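You operate a simulated robot arm through the tools that you are given. There is no shell and no other tool. Be economical: measure what you need, move in short steps, check, and stop when the job is done.

You run a simulated two-armed robot. Do the job below in one go: nothing can be reset, and whatever is moved stays where it is left.

## Task
Pick up the white bottle from the bottom board of the store shelf with one hand, pass it to the other hand and put it on the top of the end table. Set down upright: white bottle.

The check looks at the end state, three seconds after you hand in, the way a careful person would. Anything else that was tipped, shoved, dropped, spilled or broken makes it a failure.

## Robot
Two 7-joint arms with two-finger parallel grippers on one trunk, on a base that drives. Base frame: it is fixed to the floor where the robot stands at the start and does not move with it; the origin is under the middle of the robot, x ahead of it, y to its left, z up. Lengths are in mm, angles in rad, forces in N, time in s.
The left shoulder is at the start at [50, 168, 907], the right one opposite. With the tool pointing down near the work surface each hand reaches from about 100 to 560 mm from the robot's upright axis, wherever it stands, measured 20 degrees to its own side. Places, roughly: top of the end table [-1700, -3000, 700]. Payload 1.57 kg a hand.
Tool frame (each hand has its own): the origin (TCP) lies between the finger pads and is the grasp point; the fingertips stand 30 mm ahead of it; z points along the fingers, y is the line along which they close. The gripper opens to 80 mm. The fingers are 17 mm wide and 12 mm thick; the gripper's body (40 by 82 mm) begins 80 mm behind the TCP.
Orientation is told as [roll, pitch, yaw] about the base's x, y, z axes, in that order, counted from this pose: with the fingers straight down and closing along the base's y, the tool's x points along the base's -x, its y along +y and its z along -z.

## Interface
- The arms move only by the tool move_arm. It takes "left_series", "right_series" or both (then of equal length, played together; a hand with none holds still); each is a list of rows, each an object of numbers (a shift or turn left out is 0, a gripper value left out holds the last): "dx", "dy", "dz": the shift along the base's x, y, z in mm; "wx", "wy", "wz": the turn, a rotation vector about the base's x, y, z in rad; "gripper": the finger opening in mm, from 0 to 80. In form: [{"dx": .., "dy": .., "dz": .., "wx": .., "wy": .., "wz": .., "gripper": ..}, ...]. A call has 1 to 8 rows; each row is the pose to reach, as a shift and turn from the pose commanded when the call began. Rows are played at 5 a second. More than 50 mm and 0.15 rad between two rows, or a gripper value outside its range, and nothing of the call is played. Where a pose cannot be reached the arm comes as near as it can. A force on the tool above 40 N (or 10 N above the force at the start of the call, whichever is more), or a blocked arm, ends the call early, and 0.2 s more pass. Each finger travels about 45 mm/s and halts on what it meets, pressing with about 28 N; the grip force reading is that of the motor and also rises with nothing between the fingers. The clock runs only during rows and for 0.2 s after the last one: add rows that repeat a pose to give the fingers time. The reply holds the time, the measured pose of the TCP, the force on the tool along the base axes, the opening and the grip force, in the units named above and with some noise, with the torque about the TCP (base axes, N m) and any sound that the robot's microphone picked up.
- Cameras (640 x 400 px; columns grow to the right, rows downward): "scene" is now at [95.8, 41.7, 1085]; the picture's right is [0.59, -0.81, 0.00], its down [-0.69, -0.50, -0.52] and it looks along [0.42, 0.30, -0.85] (base axes); focal length 263 px, centre (320, 200). "left" rides on the left gripper at [72, 7, -122] in its tool frame; the picture's right is [-0.09, 1.00, 0.00], its down [-0.84, -0.08, -0.54] and it looks along [-0.54, -0.05, 0.84] (tool axes); focal length 238 px, centre (320, 200). "right" rides on the right gripper at [72, -7, -122] in its tool frame; the picture's right is [0.09, 1.00, 0.00], its down [-0.84, 0.08, -0.54] and it looks along [-0.54, 0.05, 0.84] (tool axes); focal length 238 px, centre (320, 200). There is no depth. A picture from a camera that has moved, and an enlarged one, comes with that camera's place and axes in the base frame and with its lens.
- capture(camera): a new picture of that camera. It takes no simulated time.
- slide_trunk(by): slides the trunk up (or, below 0, down) by that many mm; the arms and the scene camera ride with it, the base frame stays. It gives what a move gives, with no picture.
- base_move(legs): drives the robot by 1 to 6 legs, each [ahead, left, turn to the left] in mm, mm and rad, along the robot's own axes; the way and the turn of a leg run together, so that a leg with both is an arc; at most 1500 mm and 3.142 rad a leg. The arms and the cameras ride along, it lands a little off, and it stops where it bumps. It gives what a move gives.
- turn_head(pan, tilt): turns the head with the scene camera to pan (to the left, within 1.396 rad either way) and tilt (down, from -0.506 to 1.204), counted from straight ahead of the robot. It gives what a move gives.
- close_up(camera, box): a new picture of the part [left, top, right, bottom] of that camera's present view, enlarged. It takes no simulated time.
- finish_job(): hands the job in; it is judged then, once.

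Go step by step. Nothing tells you exact positions but the pictures and the camera data: compare them with the known pose of the tool, close in by small moves and look again before you grip or let go. The budget is 120 turns and 100 pictures, counting those below and the enlarged ones. Unless the task says otherwise, let go and move clear before handing in, and close with one line.

The tools are called after "Emit:" as name(argument=value, ...) on one line, values as JSON. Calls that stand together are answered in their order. move_arm: Moves the arms, as the interface text tells. Its arguments: {"type":"object","properties":{"left_series":{"type":"array"},"right_series":{"type":"array"}},"required":[]} The other tools are called the same way: slide_trunk (by) slides the trunk up or down; base_move (legs) drives the base; turn_head (pan, tilt) turns the head that bears the scene camera; capture (camera) takes a picture; close_up (camera, box) takes an enlarged picture of a part of a camera's view; finish_job () hands the job in.

At the start:

```text
time_s: 0.0
left_eef_pos: [350.7, 343.5, 577.0]
left_tcp_rot: [-0.001, -0.001, -0.002]
left_force: [-0.8, 0.8, -0.6]
left_moment: [-0.01, 0.0, 0.0]
left_opening: 80.1
left_grip_force: 0.0
right_eef_pos: [346.9, -17.0, 604.8]
right_tcp_rot: [0.0, 0.0, 0.002]
right_force: [-0.3, 0.0, 0.6]
right_moment: [0.0, 0.0, 0.0]
right_opening: 80.1
right_grip_force: 0.0
trunk travel left (down, up): [-75.0, 368.0]
robot x, y, heading: [2.2, 2.2, 0.0]
head pan, tilt: [0.627, 1.025]
```

scene: 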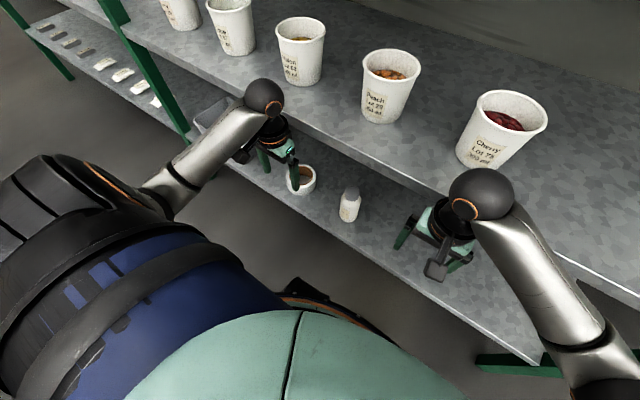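
right: 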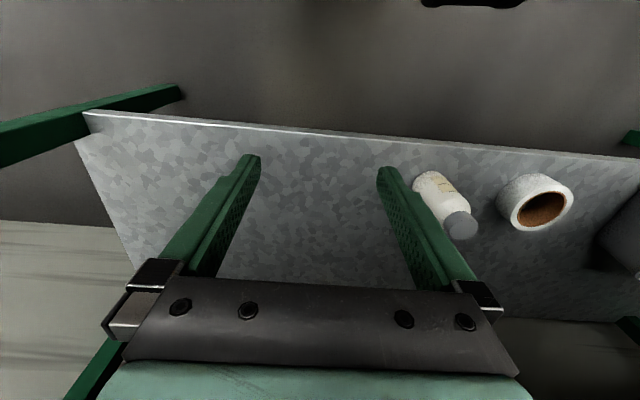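
left: 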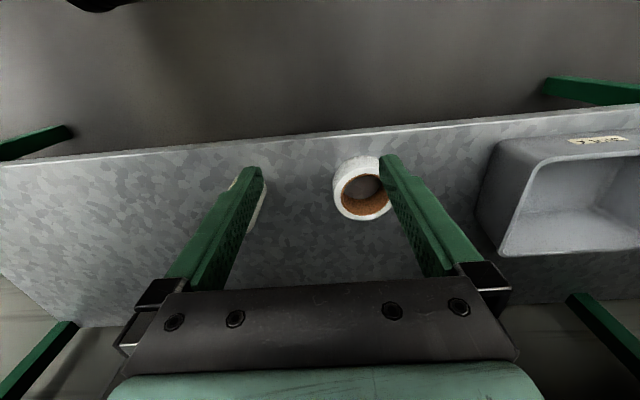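

The bottle stands upright near [462, 194, 337] on the bottom board, with the board's front edge at x≈391 and the upper board at about z≈715. I'll zoom in to refine the bottle's height and width.

Emit:
close_up(camera="scene", box=[280, 140, 440, 240])

Emit:
close_up(camera="right", box=[370, 140, 530, 260])

Emit:
turn_head(pan=0.3, tilt=0.6)

Emit:
capture(camera="scene")

```text
4.00 times, centred on (360, 190) of scene
camera zoom: at [95.8, 41.7, 1085.0], right [0.59, -0.81, 0.0], down [-0.69, -0.5, -0.52], along [0.42, 0.3, -0.85], focal length 1052 px, centre (160, 240)
```

zoom: 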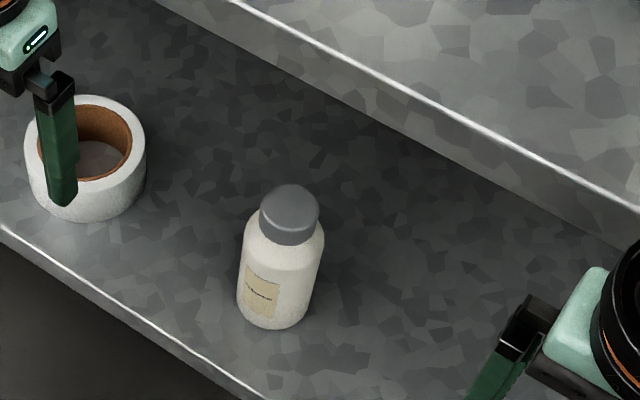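

```text
3.33 times, centred on (450, 200) of right
camera zoom: at [275.8, -23.6, 726.6], right [-0.09, 1.0, 0.0], down [0.84, 0.08, 0.54], along [0.54, 0.05, -0.84], focal length 794 px, centre (-113, 200)
```

zoom: 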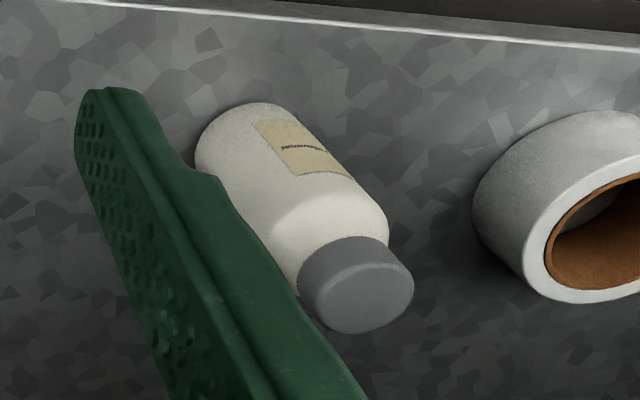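

```text
time_s: 0.9
left_eef_pos: [350.9, 343.1, 575.7]
left_tcp_rot: [0.0, -0.001, 0.0]
left_force: [-0.4, 0.3, -0.1]
left_moment: [0.0, 0.01, -0.01]
left_opening: 80.1
left_grip_force: 0.0
right_eef_pos: [347.9, -18.0, 604.2]
right_tcp_rot: [0.001, -0.001, 0.0]
right_force: [0.0, 0.8, -0.2]
right_moment: [0.01, -0.02, 0.0]
right_opening: 79.9
right_grip_force: 0.0
trunk travel left (down, up): [-75.0, 368.0]
robot x, y, heading: [-1.4, 0.3, -0.002]
head pan, tilt: [0.3, 0.6]
```

```text
94 pictures are left
camera scene: at [125.0, 27.9, 1118.6], right [0.3, -0.96, 0.0], down [-0.54, -0.17, -0.82], along [0.79, 0.24, -0.57], focal length 263 px, centre (320, 200)
```

scene: 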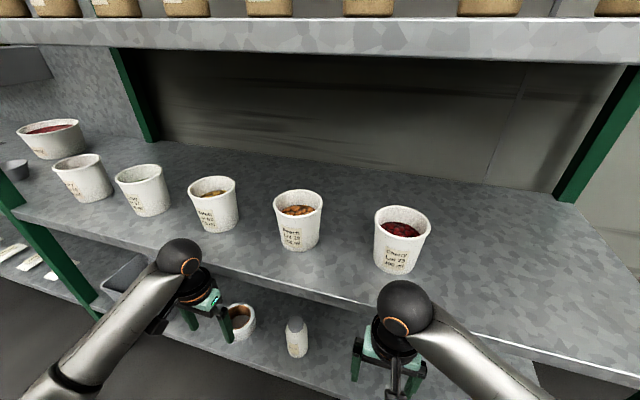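

The bottle is about 58 mm wide and 120 mm tall, with its axis near [475, 198] and the board at z≈345. I'll swing the left hand to point forward and 30° down, in front of the bottle and outside the shelf.

Emit:
move_arm(left_series=[{"dx": -3, "dy": -20, "dz": -10, "wy": -0.14}, {"dx": -6, "dy": -40, "dz": -25, "wy": -0.28}, {"dx": -9, "dy": -60, "dz": -40, "wy": -0.42}, {"dx": -12, "dy": -80, "dz": -55, "wy": -0.56}, {"dx": -15, "dy": -100, "dz": -70, "wy": -0.7}, {"dx": -18, "dy": -120, "dz": -85, "wy": -0.84}, {"dx": -20, "dy": -135, "dz": -100, "wy": -0.96}, {"dx": -20, "dy": -145, "dz": -110, "wy": -1.047}])

Emit:
capture(camera="left")

Emit:
capture(camera="right")

Emit:
capture(camera="scene")

```text
time_s: 2.5
left_eef_pos: [332.9, 222.9, 480.3]
left_tcp_rot: [0.077, -0.974, -0.052]
left_force: [-18.0, 53.2, 14.5]
left_moment: [-3.52, 0.92, -7.74]
left_opening: 80.0
left_grip_force: 0.2
right_eef_pos: [346.8, -16.1, 605.0]
right_tcp_rot: [-0.002, -0.002, 0.0]
right_force: [0.0, 0.2, 0.7]
right_moment: [0.02, -0.03, 0.02]
right_opening: 80.2
right_grip_force: 0.0
trunk travel left (down, up): [-75.0, 368.0]
robot x, y, heading: [-3.5, 1.6, 0.004]
head pan, tilt: [0.3, 0.6]
stopped in row 8 (left hand): the force on the tool passed its limit at 70 N (the readings are from after the stop); the commanded pose is now the measured one
```

```text
93 pictures are left
camera left: at [192.2, 227.2, 488.3], right [0.04, 0.99, 0.12], down [0.02, -0.12, 0.99], along [1.0, -0.04, -0.03], focal length 238 px, centre (320, 200)
```

left: 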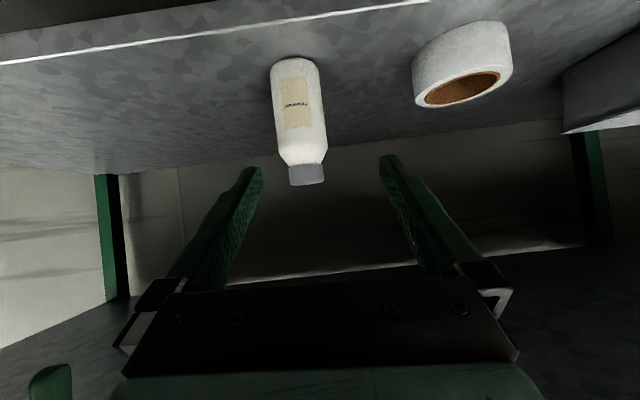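

```text
92 pictures are left
camera right: at [275.4, -23.0, 727.1], right [-0.09, 1.0, 0.0], down [0.84, 0.08, 0.54], along [0.54, 0.05, -0.84], focal length 238 px, centre (320, 200)
```

right: 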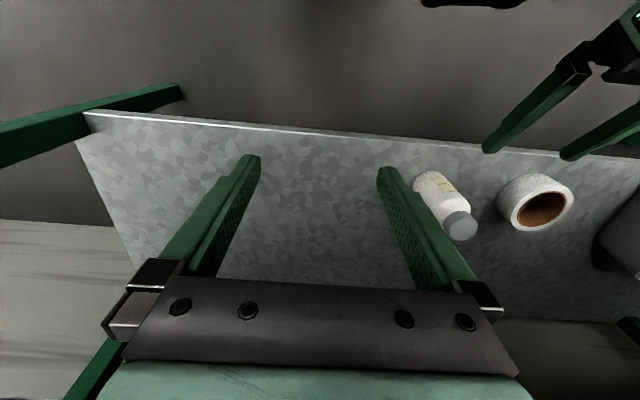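

```text
91 pictures are left
camera scene: at [124.1, 29.0, 1119.1], right [0.3, -0.96, 0.0], down [-0.54, -0.17, -0.83], along [0.79, 0.24, -0.56], focal length 263 px, centre (320, 200)
```

scene: 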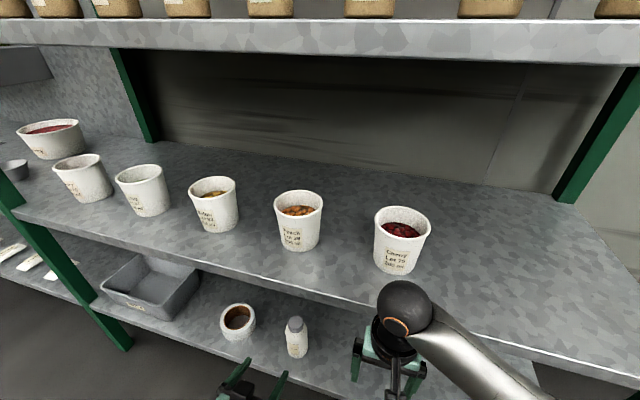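

The left arm touched the robot's own body, since the wrist is too close to the trunk. I'll relieve it outward, then back the base off so the hand can reach ahead with more room.

Emit:
move_arm(left_series=[{"dx": 5, "dy": 25, "dz": 0}, {"dx": 10, "dy": 50, "dz": 10}])

Emit:
base_move(legs=[[-160, 0, 0]])

Emit:
turn_head(pan=0.4, tilt=0.9)

Emit:
capture(camera="scene")

```text
time_s: 3.1
left_eef_pos: [344.0, 265.6, 489.6]
left_tcp_rot: [0.038, -0.977, -0.024]
left_force: [0.1, 1.1, -0.8]
left_moment: [-0.02, -0.03, -0.04]
left_opening: 80.1
left_grip_force: 0.0
right_eef_pos: [348.7, -17.2, 603.5]
right_tcp_rot: [0.001, 0.0, 0.0]
right_force: [0.5, 0.2, 0.6]
right_moment: [-0.01, -0.01, 0.01]
right_opening: 80.0
right_grip_force: 0.1
trunk travel left (down, up): [-75.0, 368.0]
robot x, y, heading: [-1.5, 3.6, -0.0]
head pan, tilt: [0.3, 0.6]
```

```text
time_s: 4.6
left_eef_pos: [183.3, 265.7, 490.4]
left_tcp_rot: [0.045, -0.976, -0.027]
left_force: [-1.1, -0.7, -0.6]
left_moment: [-0.02, -0.02, -0.02]
left_opening: 80.2
left_grip_force: 0.2
right_eef_pos: [187.5, -16.7, 604.1]
right_tcp_rot: [0.0, 0.0, 0.0]
right_force: [0.2, 0.3, -0.8]
right_moment: [0.04, 0.0, -0.02]
right_opening: 80.0
right_grip_force: 0.0
trunk travel left (down, up): [-75.0, 368.0]
robot x, y, heading: [-160.1, -5.0, -0.002]
head pan, tilt: [0.3, 0.6]
```

```text
time_s: 5.4
left_eef_pos: [183.8, 266.6, 490.8]
left_tcp_rot: [0.044, -0.975, -0.026]
left_force: [-0.1, 0.2, -0.9]
left_moment: [0.02, 0.03, 0.02]
left_opening: 80.0
left_grip_force: 0.1
right_eef_pos: [187.0, -16.8, 605.8]
right_tcp_rot: [-0.001, 0.001, 0.0]
right_force: [0.6, 1.3, 0.9]
right_moment: [0.0, -0.01, -0.03]
right_opening: 80.0
right_grip_force: 0.0
trunk travel left (down, up): [-75.0, 368.0]
robot x, y, heading: [-159.2, -1.8, 0.003]
head pan, tilt: [0.4, 0.901]
```

```text
90 pictures are left
camera scene: at [-50.8, 31.0, 1094.0], right [0.39, -0.92, 0.0], down [-0.72, -0.31, -0.62], along [0.57, 0.24, -0.78], focal length 263 px, centre (320, 200)
```

scene: 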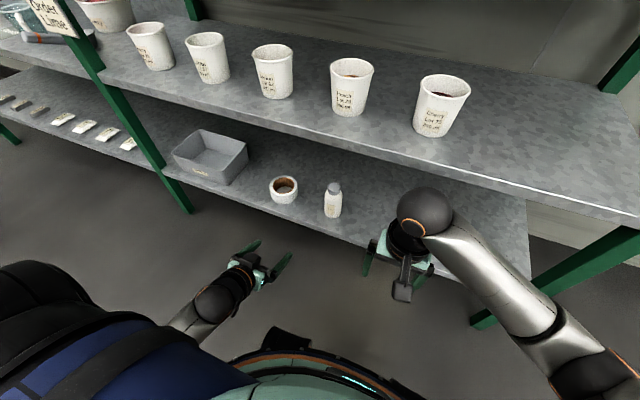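

There is room now. I'll bring the left hand to just in front of the bottle at a low height and look.

Emit:
move_arm(left_series=[{"dx": 35, "dy": 0, "dz": 0, "wy": -0.03, "wx": -0.02}, {"dx": 75, "dy": -15, "dz": -20, "wy": -0.07, "wx": -0.045, "wz": 0.02}, {"dx": 110, "dy": -30, "dz": -40, "wy": -0.07, "wx": -0.045, "wz": 0.02}, {"dx": 145, "dy": -48, "dz": -65, "wy": -0.07, "wx": -0.045, "wz": 0.02}, {"dx": 176, "dy": -66, "dz": -90, "wy": -0.07, "wx": -0.045, "wz": 0.02}])

Emit:
capture(camera="left")

Emit:
capture(camera="scene")

```text
time_s: 6.8
left_eef_pos: [366.7, 253.3, 408.9]
left_tcp_rot: [0.13, -1.068, -0.06]
left_force: [0.2, 0.3, 0.1]
left_moment: [-0.01, 0.01, -0.01]
left_opening: 80.0
left_grip_force: 0.0
right_eef_pos: [187.0, -16.7, 601.3]
right_tcp_rot: [-0.001, -0.001, 0.0]
right_force: [0.3, -0.4, 0.5]
right_moment: [-0.02, 0.01, -0.01]
right_opening: 79.7
right_grip_force: 0.2
trunk travel left (down, up): [-75.0, 368.0]
robot x, y, heading: [-160.1, -0.2, -0.001]
head pan, tilt: [0.4, 0.901]
stopped in row 5 (left hand): the arm was blocked; the commanded pose is now the measured one
```

```text
89 pictures are left
camera left: at [223.9, 251.9, 404.7], right [-0.01, 0.99, 0.14], down [-0.07, -0.14, 0.99], along [1.0, 0.0, 0.07], focal length 238 px, centre (320, 200)
```

left: 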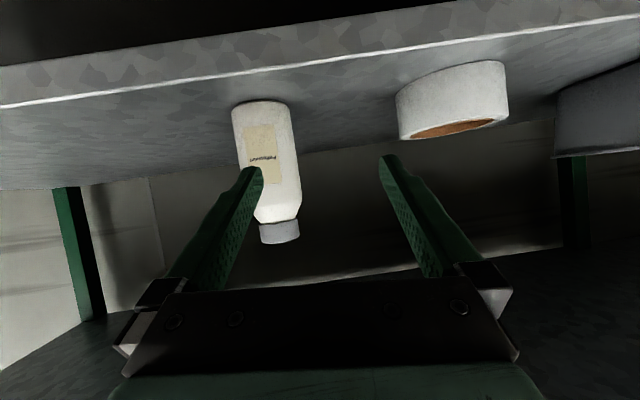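

```text
88 pictures are left
camera scene: at [-51.2, 31.5, 1091.2], right [0.39, -0.92, 0.0], down [-0.72, -0.31, -0.62], along [0.57, 0.24, -0.78], focal length 263 px, centre (320, 200)
```

scene: 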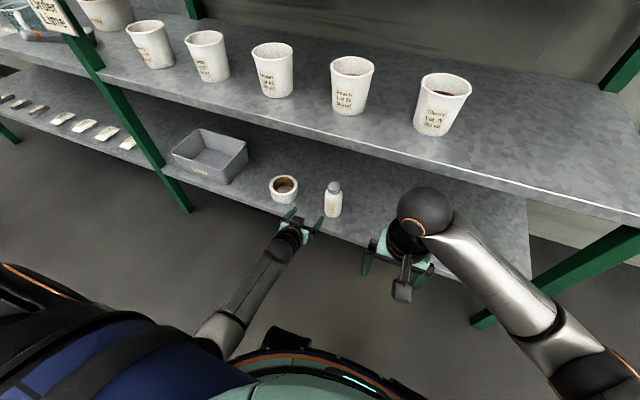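

The left arm seems limited when the hand is so far inboard. The bottle reads at about [468, 204], board z≈327, cap top z≈459. I'll shift the base right so the bottle lies straight ahead of the left arm, then level the hand.

Emit:
base_move(legs=[[0, -60, 0]])

Emit:
move_arm(left_series=[{"dx": 0, "dy": 5, "dz": -8, "wx": -0.07}, {"dx": 0, "dy": 9, "dz": -16, "wx": -0.135}, {"dx": 0, "dy": 9, "dz": -16, "wx": -0.135}])

Emit:
capture(camera="left")

```text
time_s: 8.0
left_eef_pos: [362.2, 191.1, 409.5]
left_tcp_rot: [0.126, -1.062, -0.058]
left_force: [0.0, 0.5, -0.2]
left_moment: [-0.01, 0.01, 0.01]
left_opening: 80.1
left_grip_force: 0.0
right_eef_pos: [186.5, -75.8, 603.8]
right_tcp_rot: [-0.001, 0.0, 0.002]
right_force: [0.0, 0.8, -0.3]
right_moment: [0.02, 0.0, 0.02]
right_opening: 80.1
right_grip_force: 0.0
trunk travel left (down, up): [-75.0, 368.0]
robot x, y, heading: [-161.8, -62.2, 0.003]
head pan, tilt: [0.4, 0.901]
```

```text
time_s: 8.8
left_eef_pos: [361.9, 200.7, 393.0]
left_tcp_rot: [-0.147, -1.056, 0.181]
left_force: [0.7, 0.5, 0.9]
left_moment: [-0.01, -0.01, -0.02]
left_opening: 79.9
left_grip_force: 0.1
right_eef_pos: [186.8, -76.6, 603.9]
right_tcp_rot: [0.001, 0.0, 0.002]
right_force: [1.4, 0.5, -0.5]
right_moment: [0.03, -0.02, 0.0]
right_opening: 80.0
right_grip_force: 0.1
trunk travel left (down, up): [-75.0, 368.0]
robot x, y, heading: [-158.6, -57.0, -0.0]
head pan, tilt: [0.4, 0.901]
```

```text
87 pictures are left
camera left: at [220.3, 199.5, 388.9], right [-0.01, 1.0, 0.01], down [-0.06, -0.01, 1.0], along [1.0, 0.01, 0.06], focal length 238 px, centre (320, 200)
```

left: 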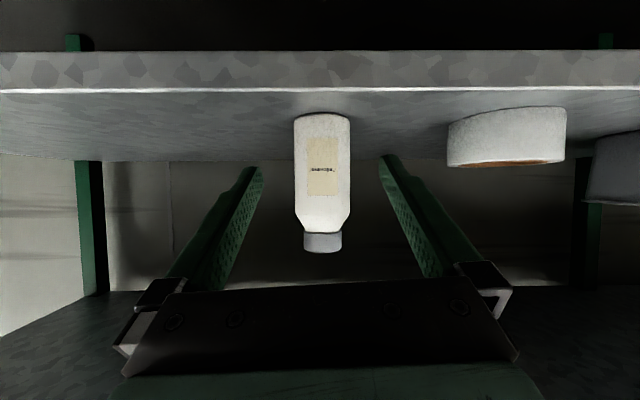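

The hand is level and the bottle is centred between the fingers, at about [472, 204]. I'll lower by 20 mm and advance in two stages.

Emit:
move_arm(left_series=[{"dx": 20, "dy": 2, "dz": -15}, {"dx": 45, "dy": 3, "dz": -20}, {"dx": 65, "dy": 3, "dz": -20}])

Emit:
capture(camera="left")

Emit:
close_up(camera="scene", box=[240, 150, 400, 250])

```text
time_s: 9.6
left_eef_pos: [426.6, 202.3, 373.3]
left_tcp_rot: [-0.145, -1.054, 0.18]
left_force: [0.0, 0.9, -0.3]
left_moment: [0.0, -0.02, 0.01]
left_opening: 80.3
left_grip_force: 0.1
right_eef_pos: [186.1, -75.7, 604.6]
right_tcp_rot: [0.0, -0.001, 0.001]
right_force: [0.7, -0.2, -0.6]
right_moment: [-0.03, 0.0, 0.0]
right_opening: 79.9
right_grip_force: 0.0
trunk travel left (down, up): [-75.0, 368.0]
robot x, y, heading: [-159.2, -64.3, 0.003]
head pan, tilt: [0.4, 0.901]
```

```text
86 pictures are left
camera left: at [285.7, 201.2, 368.5], right [-0.01, 1.0, 0.01], down [-0.06, -0.01, 1.0], along [1.0, 0.01, 0.06], focal length 238 px, centre (320, 200)
```

left: 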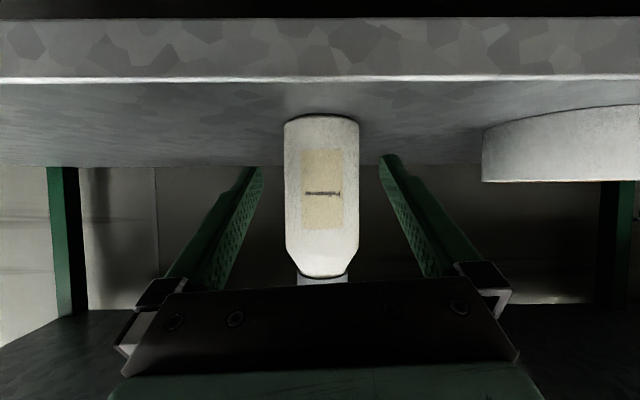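

```text
4.00 times, centred on (320, 200) of scene
camera zoom: at [-50.9, -29.2, 1093.9], right [0.39, -0.92, 0.0], down [-0.72, -0.31, -0.62], along [0.57, 0.24, -0.78], focal length 1052 px, centre (320, 200)
```

zoom: 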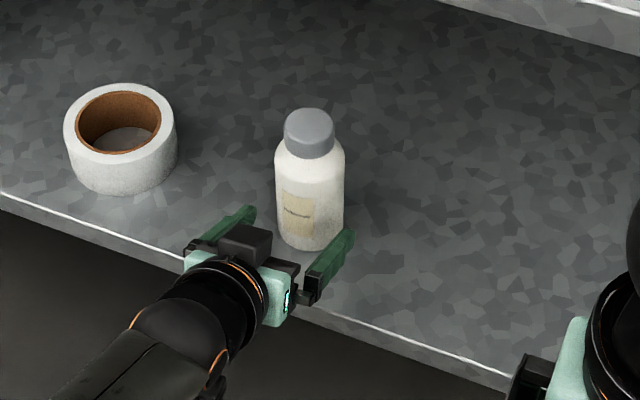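

Still centred. I'll advance to put the grasp point on the bottle axis, then close.

Emit:
move_arm(left_series=[{"dx": 20, "dy": 1}, {"dx": 38, "dy": 1}, {"dx": 51, "dy": 1}])

Emit:
capture(camera="left")

Emit:
close_up(camera="scene", box=[240, 150, 400, 250])

```text
time_s: 10.4
left_eef_pos: [471.5, 202.7, 384.9]
left_tcp_rot: [-0.146, -1.054, 0.18]
left_force: [-0.3, 0.7, -0.8]
left_moment: [-0.01, 0.01, -0.01]
left_opening: 79.7
left_grip_force: 0.0
left hand out of reach, approached as far as the arm can: row 2, 3
right_eef_pos: [186.6, -76.5, 604.8]
right_tcp_rot: [0.002, 0.0, 0.001]
right_force: [-0.6, -0.3, -0.5]
right_moment: [0.0, 0.0, 0.0]
right_opening: 80.0
right_grip_force: 0.0
trunk travel left (down, up): [-75.0, 368.0]
robot x, y, heading: [-159.8, -59.1, 0.002]
head pan, tilt: [0.4, 0.901]
```

```text
84 pictures are left
camera left: at [329.7, 201.1, 379.7], right [-0.01, 1.0, 0.01], down [-0.06, -0.01, 1.0], along [1.0, 0.01, 0.06], focal length 238 px, centre (320, 200)
```

left: 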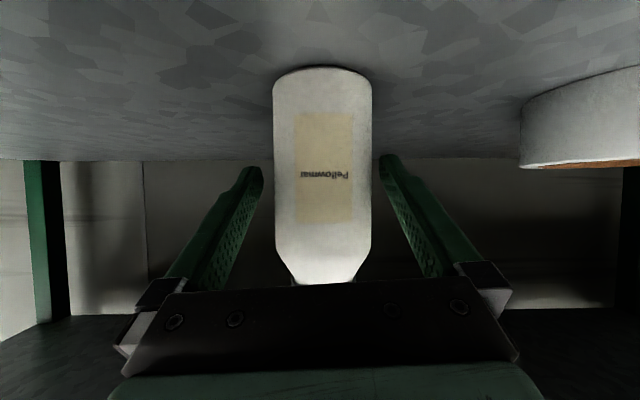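

```text
4.00 times, centred on (320, 200) of scene
camera zoom: at [-50.8, -29.2, 1093.9], right [0.39, -0.92, 0.0], down [-0.72, -0.31, -0.62], along [0.57, 0.24, -0.78], focal length 1052 px, centre (320, 200)
```

zoom: 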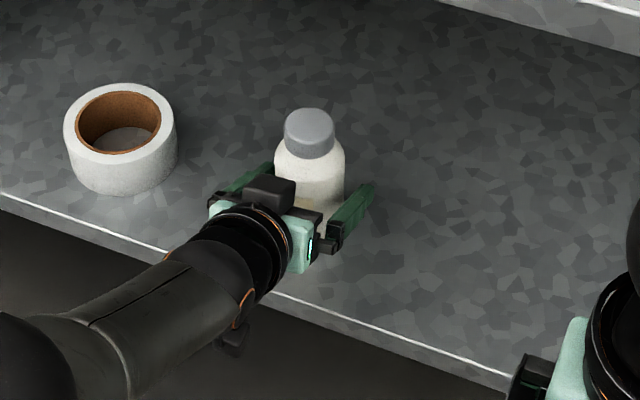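

The arm is at its reach limit and rose slightly. I'll lower the trunk 18 mm and creep the base 10 mm ahead.

Emit:
slide_trunk(by=-18)

Emit:
base_move(legs=[[10, 0, 0]])

Emit:
capture(camera="left")

```text
time_s: 11.0
left_eef_pos: [471.3, 202.7, 365.9]
left_tcp_rot: [-0.144, -1.053, 0.179]
left_force: [0.3, 0.8, 1.0]
left_moment: [0.05, 0.0, -0.01]
left_opening: 80.1
left_grip_force: 0.1
right_eef_pos: [186.3, -76.1, 587.2]
right_tcp_rot: [-0.001, -0.001, 0.002]
right_force: [-0.2, -0.3, 0.2]
right_moment: [0.0, 0.0, 0.0]
right_opening: 79.9
right_grip_force: 0.0
trunk travel left (down, up): [-57.0, 386.0]
robot x, y, heading: [-157.5, -60.0, 0.005]
head pan, tilt: [0.4, 0.901]
```

```text
time_s: 11.8
left_eef_pos: [481.9, 202.0, 366.8]
left_tcp_rot: [-0.143, -1.056, 0.179]
left_force: [0.0, 0.0, -0.4]
left_moment: [-0.01, -0.01, 0.04]
left_opening: 80.2
left_grip_force: 0.1
right_eef_pos: [196.3, -76.4, 586.3]
right_tcp_rot: [0.0, 0.0, 0.005]
right_force: [0.4, -0.3, -0.1]
right_moment: [-0.02, -0.05, 0.03]
right_opening: 79.9
right_grip_force: 0.0
trunk travel left (down, up): [-57.0, 386.0]
robot x, y, heading: [-151.7, -62.6, 0.004]
head pan, tilt: [0.4, 0.901]
```

```text
82 pictures are left
camera left: at [339.8, 201.3, 361.8], right [-0.01, 1.0, 0.01], down [-0.06, -0.01, 1.0], along [1.0, 0.01, 0.06], focal length 238 px, centre (320, 200)
```

left: 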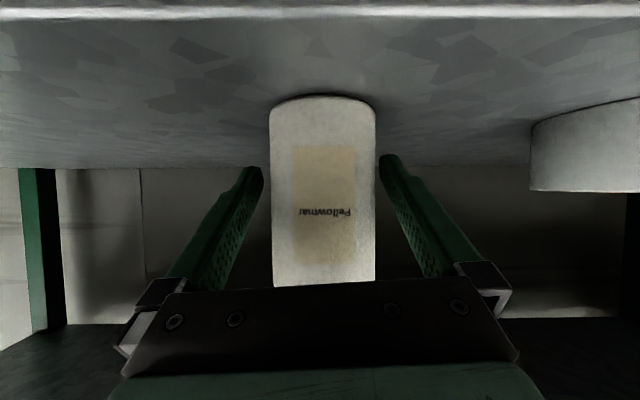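

The grasp point is on the bottle's axis. Closing.

Emit:
move_arm(left_series=[{"dy": 1.5, "gripper": 66}, {"dy": 1.5, "gripper": 40}, {"dy": 1.5, "gripper": 40}, {"dy": 1.5, "gripper": 40}])

Emit:
capture(camera="left")

```text
time_s: 12.8
left_eef_pos: [481.9, 204.3, 365.9]
left_tcp_rot: [-0.144, -1.054, 0.176]
left_force: [0.1, 1.0, -0.3]
left_moment: [0.14, -0.01, -0.03]
left_opening: 60.2
left_grip_force: 28.6
right_eef_pos: [197.0, -77.2, 584.9]
right_tcp_rot: [-0.002, 0.0, 0.002]
right_force: [0.1, 0.7, -0.1]
right_moment: [-0.01, -0.01, 0.03]
right_opening: 80.2
right_grip_force: 0.1
trunk travel left (down, up): [-57.0, 386.0]
robot x, y, heading: [-148.1, -60.1, 0.001]
head pan, tilt: [0.4, 0.901]
```

```text
81 pictures are left
camera left: at [339.8, 203.2, 361.9], right [-0.01, 1.0, 0.01], down [-0.06, -0.01, 1.0], along [1.0, 0.01, 0.06], focal length 238 px, centre (320, 200)
```

left: 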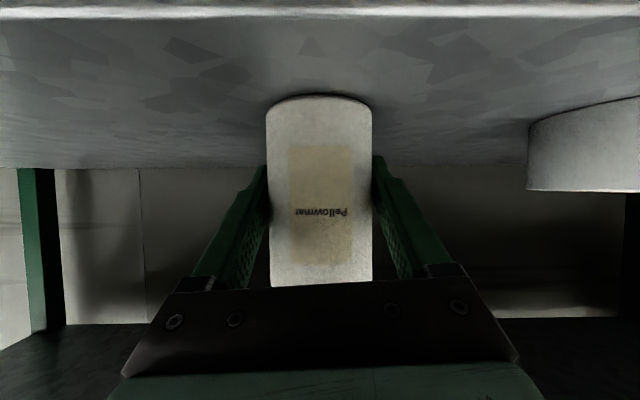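

The bottle is gripped at 60 mm wide. I'll lift it with the trunk, then back straight out of the shelf.

Emit:
slide_trunk(by=40)

Emit:
capture(camera="left")

```text
time_s: 13.6
left_eef_pos: [481.0, 204.4, 404.7]
left_tcp_rot: [-0.145, -1.054, 0.177]
left_force: [-0.6, 0.3, -3.2]
left_moment: [0.01, 0.03, 0.0]
left_opening: 59.4
left_grip_force: 27.9
right_eef_pos: [197.0, -76.6, 625.6]
right_tcp_rot: [-0.001, 0.0, 0.002]
right_force: [0.1, -0.5, 0.7]
right_moment: [0.0, 0.0, -0.04]
right_opening: 80.2
right_grip_force: 0.1
trunk travel left (down, up): [-97.0, 346.0]
robot x, y, heading: [-153.6, -59.9, 0.002]
head pan, tilt: [0.4, 0.901]
```

```text
80 pictures are left
camera left: at [339.7, 202.8, 401.6], right [-0.01, 1.0, 0.01], down [-0.06, -0.01, 1.0], along [1.0, 0.01, 0.06], focal length 238 px, centre (320, 200)
```

left: 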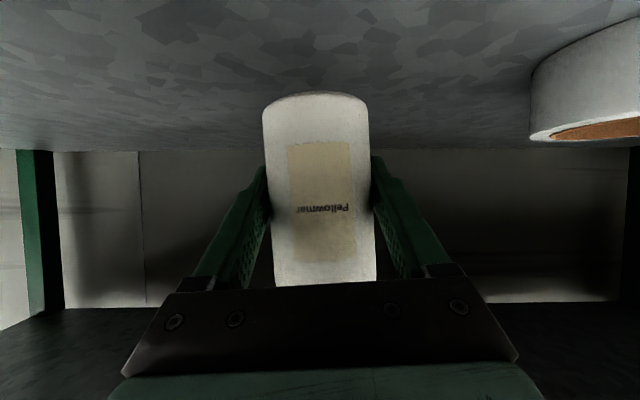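

Lifted. I'll look to both sides before backing out.

Emit:
turn_head(pan=-1.396, tilt=0.5)

Emit:
capture(camera="scene")

Emit:
base_move(legs=[[-350, 0, 0]])

Emit:
capture(camera="scene")

```text
time_s: 15.4
left_eef_pos: [481.7, 205.2, 405.8]
left_tcp_rot: [-0.143, -1.054, 0.178]
left_force: [0.8, -0.2, -3.9]
left_moment: [0.01, 0.02, -0.01]
left_opening: 59.6
left_grip_force: 27.5
right_eef_pos: [196.9, -76.7, 625.4]
right_tcp_rot: [-0.001, 0.0, 0.0]
right_force: [-0.1, 0.0, -0.1]
right_moment: [-0.04, 0.0, 0.01]
right_opening: 80.1
right_grip_force: 0.1
trunk travel left (down, up): [-97.0, 346.0]
robot x, y, heading: [-151.1, -60.9, 0.002]
head pan, tilt: [-1.396, 0.499]
```

```text
79 pictures are left
camera scene: at [-93.9, -148.1, 1149.8], right [-0.98, -0.18, 0.0], down [-0.08, 0.47, -0.88], along [0.15, -0.86, -0.48], focal length 263 px, centre (320, 200)
```

scene: 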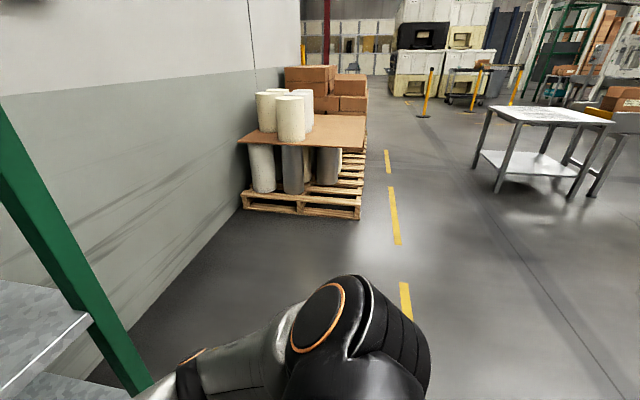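

```text
time_s: 17.7
left_eef_pos: [126.6, 209.7, 405.9]
left_tcp_rot: [-0.144, -1.054, 0.193]
left_force: [0.3, -0.1, -4.5]
left_moment: [-0.01, 0.01, -0.02]
left_opening: 59.5
left_grip_force: 28.1
right_eef_pos: [-154.1, -75.5, 625.9]
right_tcp_rot: [0.0, 0.0, 0.016]
right_force: [-0.1, 0.0, 0.0]
right_moment: [-0.01, -0.03, 0.0]
right_opening: 80.1
right_grip_force: 0.1
trunk travel left (down, up): [-97.0, 346.0]
robot x, y, heading: [-498.3, -67.7, 0.017]
head pan, tilt: [-1.396, 0.499]
```

```text
78 pictures are left
camera scene: at [-444.3, -150.4, 1149.8], right [-0.98, -0.19, 0.0], down [-0.09, 0.47, -0.88], along [0.17, -0.86, -0.48], focal length 263 px, centre (320, 200)
```

scene: 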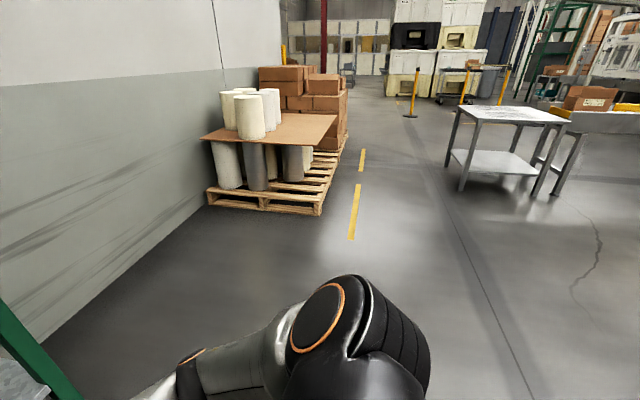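

Clear floor behind. Holding the bottle well clear of the shelf, I'll bring it up in front of the chest, yawing the left hand inward, while the right hand moves aside.

Emit:
move_arm(left_series=[{"dx": -10, "dy": -15, "dz": 35, "wz": -0.05}, {"dx": -25, "dy": -35, "dz": 70, "wz": -0.15}, {"dx": -40, "dy": -60, "dz": 105, "wz": -0.25}, {"dx": -60, "dy": -85, "dz": 140, "wz": -0.35}, {"dx": -80, "dy": -110, "dz": 170, "wz": -0.45}, {"dx": -100, "dy": -140, "dz": 195, "wz": -0.55}, {"dx": -125, "dy": -165, "dz": 215, "wz": -0.63}, {"dx": -150, "dy": -190, "dz": 235, "wz": -0.7}], right_series=[{"dy": -15}, {"dy": -30}, {"dy": -45}, {"dy": -60}, {"dy": -80}, {"dy": -100}, {"dy": -120}, {"dy": -140}])

Emit:
turn_head(pan=0.0, tilt=0.8)

Emit:
capture(camera="scene")

Emit:
capture(camera="left")

```text
time_s: 19.5
left_eef_pos: [-24.0, 19.9, 639.9]
left_tcp_rot: [-0.142, -1.054, -0.511]
left_force: [0.6, -1.1, 0.1]
left_moment: [0.02, -0.05, 0.05]
left_opening: 39.5
left_grip_force: 0.0
right_eef_pos: [-155.7, -214.7, 627.3]
right_tcp_rot: [0.0, -0.002, 0.016]
right_force: [-0.5, 0.4, -0.2]
right_moment: [0.0, -0.05, -0.01]
right_opening: 80.0
right_grip_force: 0.0
trunk travel left (down, up): [-97.0, 346.0]
robot x, y, heading: [-500.8, -64.1, 0.013]
head pan, tilt: [-1.396, 0.499]
```

```text
time_s: 21.0
left_eef_pos: [-22.6, 20.8, 639.8]
left_tcp_rot: [-0.145, -1.055, -0.508]
left_force: [0.5, -0.3, 0.1]
left_moment: [-0.02, -0.01, 0.03]
left_opening: 40.0
left_grip_force: 0.1
right_eef_pos: [-154.5, -215.0, 626.5]
right_tcp_rot: [-0.002, 0.0, 0.014]
right_force: [0.2, 0.4, -0.4]
right_moment: [-0.02, 0.02, -0.02]
right_opening: 79.9
right_grip_force: 0.0
trunk travel left (down, up): [-97.0, 346.0]
robot x, y, heading: [-501.4, -65.6, 0.024]
head pan, tilt: [0.0, 0.799]
```

```text
77 pictures are left
camera scene: at [-381.1, -60.0, 1123.8], right [0.01, -1.0, 0.0], down [-0.72, -0.01, -0.7], along [0.7, 0.01, -0.72], focal length 263 px, centre (320, 200)
```

scene: 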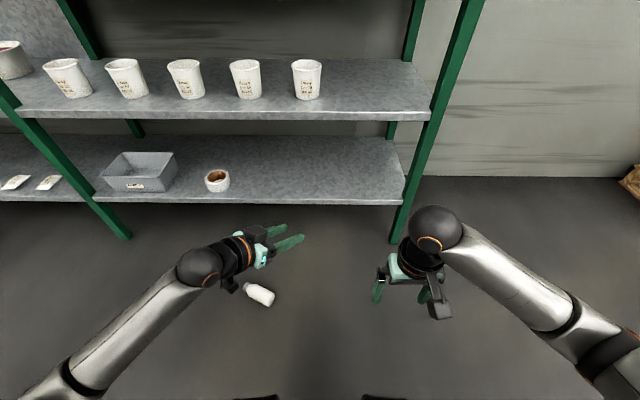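

```text
76 pictures are left
camera left: at [-133.3, 109.2, 635.3], right [0.63, 0.78, 0.01], down [-0.05, 0.03, 1.0], along [0.78, -0.63, 0.06], focal length 238 px, centre (320, 200)
```

left: 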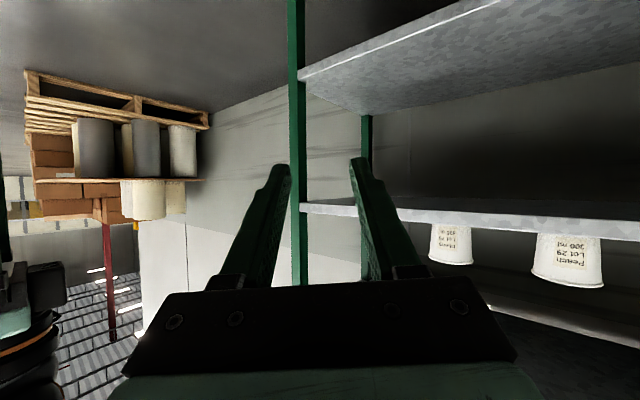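

The bottle slipped out of the hand when the arm move started and now lies on the floor near [116, 208]. I need to see it and the robot's base to judge whether I can pick it up from the floor.

Emit:
close_up(camera="scene", box=[200, 250, 320, 325])

Emit:
turn_head(pan=0.3, tilt=1.204)

Emit:
capture(camera="scene")

```text
5.33 times, centred on (260, 288) of scene
camera zoom: at [-381.1, -60.0, 1123.8], right [0.01, -1.0, 0.0], down [-0.72, -0.01, -0.7], along [0.7, 0.01, -0.72], focal length 1402 px, centre (640, -267)
```

zoom: 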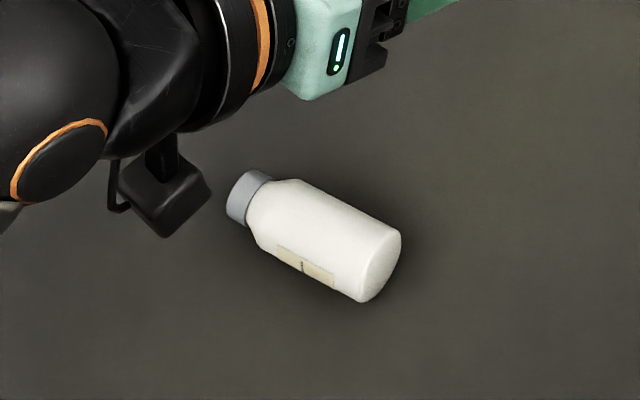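

```text
time_s: 21.9
left_eef_pos: [-23.5, 20.1, 639.1]
left_tcp_rot: [-0.142, -1.055, -0.509]
left_force: [0.7, 0.2, 0.3]
left_moment: [-0.01, 0.0, 0.0]
left_opening: 40.2
left_grip_force: 0.0
right_eef_pos: [-153.8, -215.8, 626.4]
right_tcp_rot: [0.0, 0.0, 0.015]
right_force: [0.5, 0.4, 0.7]
right_moment: [0.0, -0.05, 0.02]
right_opening: 79.7
right_grip_force: 0.0
trunk travel left (down, up): [-97.0, 346.0]
robot x, y, heading: [-499.7, -65.4, 0.016]
head pan, tilt: [0.3, 1.201]
```

```text
74 pictures are left
camera scene: at [-408.5, -43.8, 1096.1], right [0.31, -0.95, 0.0], down [-0.89, -0.29, -0.36], along [0.35, 0.11, -0.93], focal length 263 px, centre (320, 200)
```

scene: 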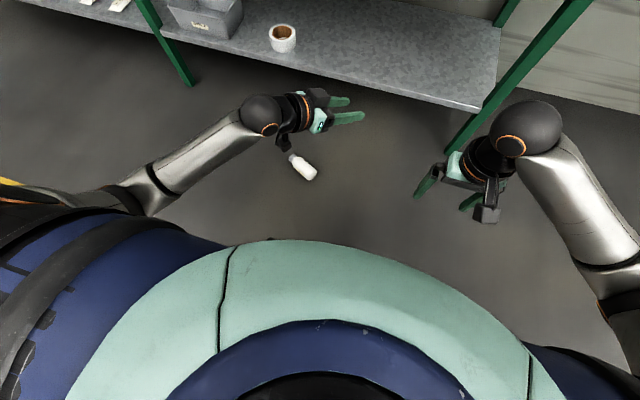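

The bottle is intact, lying at about [116, 208] with its cap toward [0.4, 0.9]. I'll straighten the left hand to point down and test how low it reaches.

Emit:
move_arm(left_series=[{"dx": -10, "dy": 25, "wz": 0.14, "gripper": 80}, {"dx": -20, "dy": 60, "wz": 0.28}, {"dx": -30, "dy": 100, "wz": 0.42}, {"dx": -40, "dy": 140, "wz": 0.56}, {"dx": -50, "dy": 185, "wz": 0.69}])

Emit:
move_arm(left_series=[{"wy": 0.14, "dz": -10}, {"wy": 0.28, "dz": -20}, {"wy": 0.42, "dz": -30}, {"wy": 0.56, "dz": -45}, {"wy": 0.7, "dz": -60}, {"wy": 0.84, "dz": -75}, {"wy": 0.98, "dz": -90}, {"wy": 1.05, "dz": -100}])

Emit:
slide_trunk(by=-97)

Emit:
capture(camera="left")

```text
time_s: 23.1
left_eef_pos: [-72.6, 204.9, 639.2]
left_tcp_rot: [-0.142, -1.054, 0.182]
left_force: [0.1, -1.5, 0.3]
left_moment: [-0.01, -0.03, 0.02]
left_opening: 80.2
left_grip_force: 0.0
right_eef_pos: [-153.9, -215.2, 626.0]
right_tcp_rot: [-0.001, 0.002, 0.013]
right_force: [0.1, 0.3, 0.0]
right_moment: [-0.02, -0.03, -0.01]
right_opening: 79.9
right_grip_force: 0.0
trunk travel left (down, up): [-97.0, 346.0]
robot x, y, heading: [-501.4, -61.6, 0.016]
head pan, tilt: [0.3, 1.201]
```

```text
time_s: 24.9
left_eef_pos: [-73.8, 204.2, 540.0]
left_tcp_rot: [0.014, -0.011, 0.088]
left_force: [-0.1, -0.3, 0.5]
left_moment: [0.0, 0.0, -0.01]
left_opening: 80.0
left_grip_force: 0.0
right_eef_pos: [-156.1, -215.9, 626.6]
right_tcp_rot: [0.001, -0.001, 0.014]
right_force: [0.1, -0.8, 0.1]
right_moment: [-0.03, 0.01, -0.03]
right_opening: 80.3
right_grip_force: 0.1
trunk travel left (down, up): [-97.0, 346.0]
robot x, y, heading: [-504.0, -64.0, 0.014]
head pan, tilt: [0.3, 1.201]
```

```text
time_s: 26.2
left_eef_pos: [-74.5, 204.1, 443.6]
left_tcp_rot: [0.014, -0.012, 0.089]
left_force: [0.3, 0.0, -0.7]
left_moment: [-0.01, 0.04, 0.01]
left_opening: 80.0
left_grip_force: 0.0
right_eef_pos: [-156.5, -216.7, 527.9]
right_tcp_rot: [-0.001, 0.001, 0.014]
right_force: [-0.2, 0.0, -0.1]
right_moment: [-0.01, 0.0, -0.02]
right_opening: 80.0
right_grip_force: 0.0
trunk travel left (down, up): [0.0, 443.0]
robot x, y, heading: [-503.3, -62.8, 0.015]
head pan, tilt: [0.3, 1.201]
```

```text
73 pictures are left
camera left: at [-147.7, 202.4, 563.9], right [0.0, 1.0, 0.01], down [0.83, -0.01, 0.55], along [0.55, 0.01, -0.83], focal length 238 px, centre (320, 200)
```

left: 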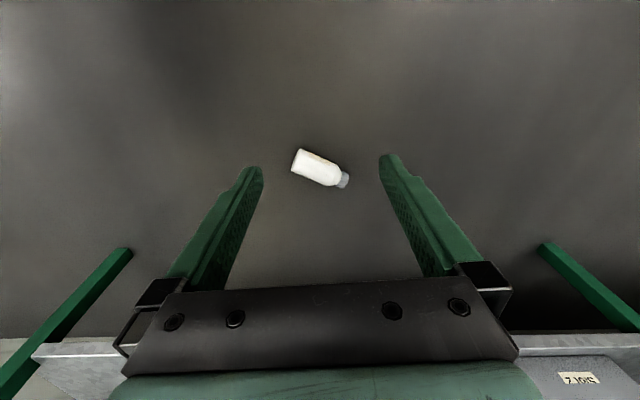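

Bottle centre confirmed at about [113, 204]. Now I'll lower the left hand here, beside the bottle, to find the depth limit.

Emit:
move_arm(left_series=[{"dx": -15, "dz": -45}, {"dx": -30, "dz": -90}, {"dx": -45, "dz": -135}, {"dx": -60, "dz": -180}, {"dx": -75, "dz": -225}, {"dx": -90, "dz": -270}, {"dx": -105, "dz": -315}, {"dx": -120, "dz": -360}])

Emit:
capture(camera="left")

Emit:
capture(camera="right")

Emit:
capture(camera="scene")

```text
time_s: 28.0
left_eef_pos: [-191.8, 207.5, 105.1]
left_tcp_rot: [0.012, -0.018, 0.087]
left_force: [0.6, 0.3, 0.5]
left_moment: [0.0, 0.05, -0.02]
left_opening: 80.0
left_grip_force: 0.0
left hand out of reach, approached as far as the arm can: row 8
right_eef_pos: [-154.5, -216.1, 530.1]
right_tcp_rot: [0.0, 0.001, 0.014]
right_force: [0.7, 0.3, 0.0]
right_moment: [-0.02, 0.0, 0.0]
right_opening: 80.0
right_grip_force: 0.0
trunk travel left (down, up): [0.0, 443.0]
robot x, y, heading: [-503.3, -63.1, 0.015]
head pan, tilt: [0.3, 1.201]
```

```text
72 pictures are left
camera left: at [-265.3, 205.0, 224.5], right [0.0, 1.0, 0.01], down [0.83, -0.01, 0.56], along [0.56, 0.01, -0.83], focal length 238 px, centre (320, 200)
```

left: 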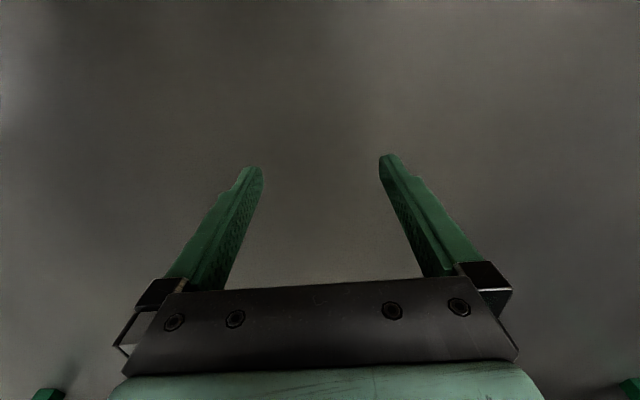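

```text
71 pictures are left
camera right: at [-226.4, -223.2, 651.5], right [-0.11, 0.99, 0.0], down [0.84, 0.09, 0.54], along [0.54, 0.06, -0.84], focal length 238 px, centre (320, 200)
```

right: 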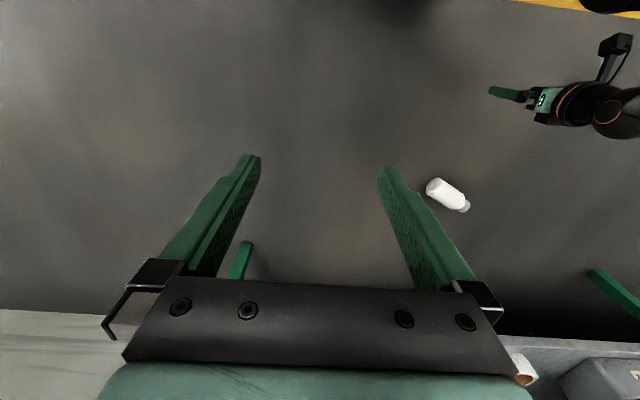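

```text
70 pictures are left
camera scene: at [-408.7, -43.9, 999.2], right [0.31, -0.95, 0.0], down [-0.89, -0.29, -0.36], along [0.34, 0.11, -0.93], focal length 263 px, centre (320, 200)
```

scene: 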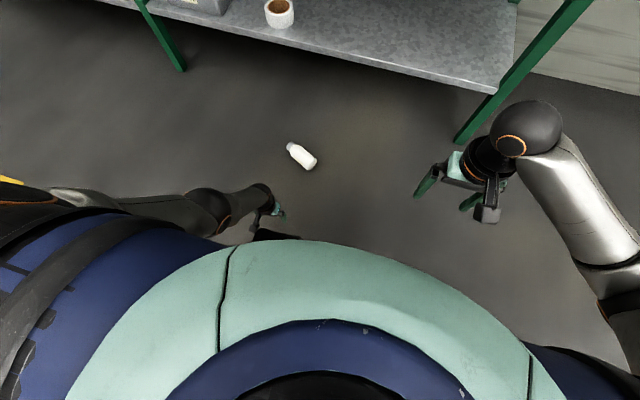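

The hand reaches z≈105 at 310 mm ahead, so I'd need the bottle closer to beneath the shoulder. I'll look back at the base's front with the left camera to see how close the bottle can come.

Emit:
move_arm(left_series=[{"dx": 5, "dz": 45}, {"dx": 10, "dz": 90, "wy": 0.14}, {"dx": 15, "dz": 135, "wy": 0.28}, {"dx": 20, "dz": 180, "wy": 0.42}, {"dx": 25, "dz": 220, "wy": 0.56}, {"dx": 30, "dz": 250, "wy": 0.7}, {"dx": 38, "dz": 275, "wy": 0.82}, {"dx": 38, "dz": 275, "wy": 0.9}])

Emit:
capture(camera="left")

```text
time_s: 29.8
left_eef_pos: [-156.2, 206.2, 380.2]
left_tcp_rot: [0.126, 0.884, 0.144]
left_force: [-0.9, 0.0, 0.1]
left_moment: [0.0, -0.01, 0.02]
left_opening: 80.0
left_grip_force: 0.0
right_eef_pos: [-155.4, -216.0, 529.5]
right_tcp_rot: [0.001, 0.0, 0.014]
right_force: [-1.3, -0.1, 0.6]
right_moment: [-0.01, 0.01, -0.01]
right_opening: 79.9
right_grip_force: 0.1
trunk travel left (down, up): [0.0, 443.0]
robot x, y, heading: [-503.9, -63.5, 0.017]
head pan, tilt: [0.3, 1.201]
```

```text
69 pictures are left
camera left: at [-106.9, 204.3, 511.7], right [0.01, 1.0, 0.01], down [0.95, -0.01, -0.31], along [-0.31, 0.01, -0.95], focal length 238 px, centre (320, 200)
```

left: 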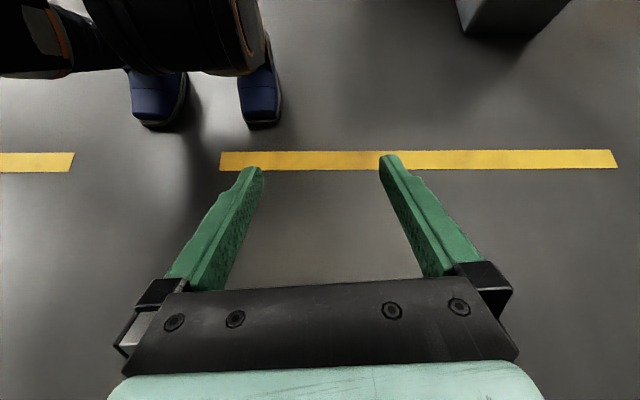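

The robot stands on two feet and the floor ahead of them is free, so I can bring the bottle nearly under the left shoulder. I'll point the left hand down again, yaw it toward the bottle's axis, and drive closer with the hand high.

Emit:
move_arm(left_series=[{"wy": -0.14}, {"wy": -0.28}, {"wy": -0.42}, {"dx": -10, "wy": -0.56}, {"dx": -20, "wy": -0.7}, {"dx": -30, "wy": -0.82}, {"dx": -40, "wy": -0.9}], right_series=[{"dx": -10}, {"dx": -20}, {"dx": -30}, {"dx": -40}, {"dx": -50}, {"dx": -60}, {"dx": -70}])

Emit:
move_arm(left_series=[{"wz": 0.14}, {"wz": 0.28}, {"wz": 0.42}, {"wz": 0.56}, {"wz": 0.7}, {"wz": 0.84}, {"wz": 0.95}, {"wz": 1.02}])

Emit:
base_move(legs=[[390, 15, -0.015]])

Emit:
capture(camera="left")

Emit:
capture(camera="scene")

```text
time_s: 31.4
left_eef_pos: [-195.9, 207.3, 380.6]
left_tcp_rot: [0.014, -0.015, 0.088]
left_force: [0.0, -0.2, -0.8]
left_moment: [0.02, 0.01, -0.01]
left_opening: 80.2
left_grip_force: 0.0
right_eef_pos: [-223.7, -215.4, 529.7]
right_tcp_rot: [-0.001, 0.0, 0.015]
right_force: [0.4, 0.3, 0.1]
right_moment: [0.0, 0.0, -0.01]
right_opening: 80.2
right_grip_force: 0.1
trunk travel left (down, up): [0.0, 443.0]
robot x, y, heading: [-500.7, -65.2, 0.016]
head pan, tilt: [0.3, 1.201]
```

```text
time_s: 33.2
left_eef_pos: [-196.1, 205.6, 379.5]
left_tcp_rot: [0.015, -0.013, 1.111]
left_force: [-0.2, -0.2, 0.1]
left_moment: [0.0, 0.03, 0.02]
left_opening: 80.1
left_grip_force: 0.0
right_eef_pos: [-222.8, -215.5, 529.8]
right_tcp_rot: [0.002, 0.0, 0.014]
right_force: [0.2, 0.3, 0.1]
right_moment: [-0.01, -0.01, -0.02]
right_opening: 80.1
right_grip_force: 0.1
trunk travel left (down, up): [0.0, 443.0]
robot x, y, heading: [-499.4, -66.8, 0.019]
head pan, tilt: [0.3, 1.201]
```

```text
time_s: 35.6
left_eef_pos: [185.3, 219.7, 378.8]
left_tcp_rot: [0.014, -0.011, 1.095]
left_force: [-0.1, -0.4, -0.1]
left_moment: [0.06, -0.01, 0.01]
left_opening: 80.1
left_grip_force: 0.1
right_eef_pos: [151.7, -202.3, 529.6]
right_tcp_rot: [-0.004, 0.001, -0.001]
right_force: [0.3, -0.2, -0.5]
right_moment: [0.04, 0.01, 0.0]
right_opening: 80.1
right_grip_force: 0.1
trunk travel left (down, up): [0.0, 443.0]
robot x, y, heading: [-125.7, -44.7, -0.002]
head pan, tilt: [0.3, 1.201]
stopped in leg 1: the robot was blocked; the commanded pose is now the measured one
```

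```text
68 pictures are left
camera left: at [147.9, 156.1, 500.2], right [-0.84, 0.54, 0.01], down [0.46, 0.7, 0.55], along [0.29, 0.47, -0.83], focal length 238 px, centre (320, 200)
```

left: 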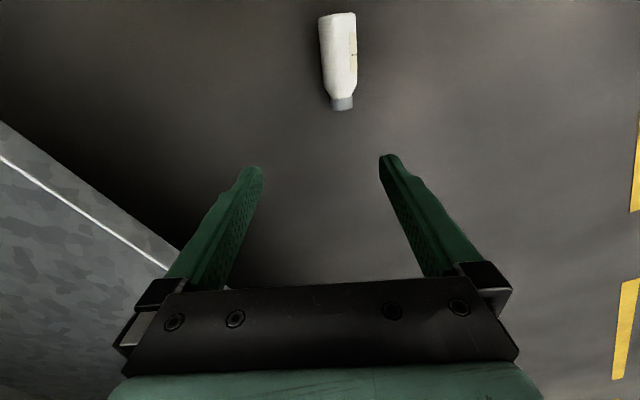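

```text
67 pictures are left
camera scene: at [-30.1, -27.4, 999.1], right [0.3, -0.96, 0.0], down [-0.89, -0.28, -0.36], along [0.35, 0.11, -0.93], focal length 263 px, centre (320, 200)
```

scene: 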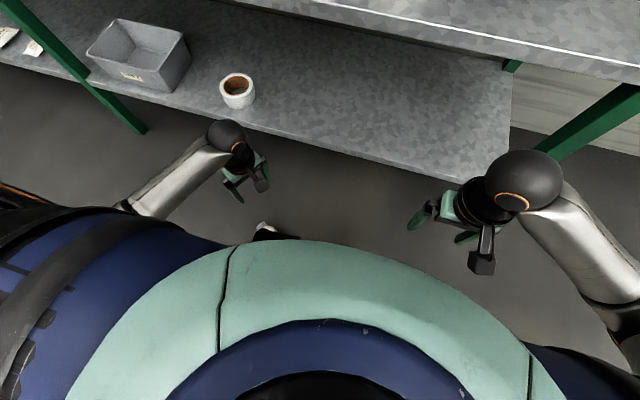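

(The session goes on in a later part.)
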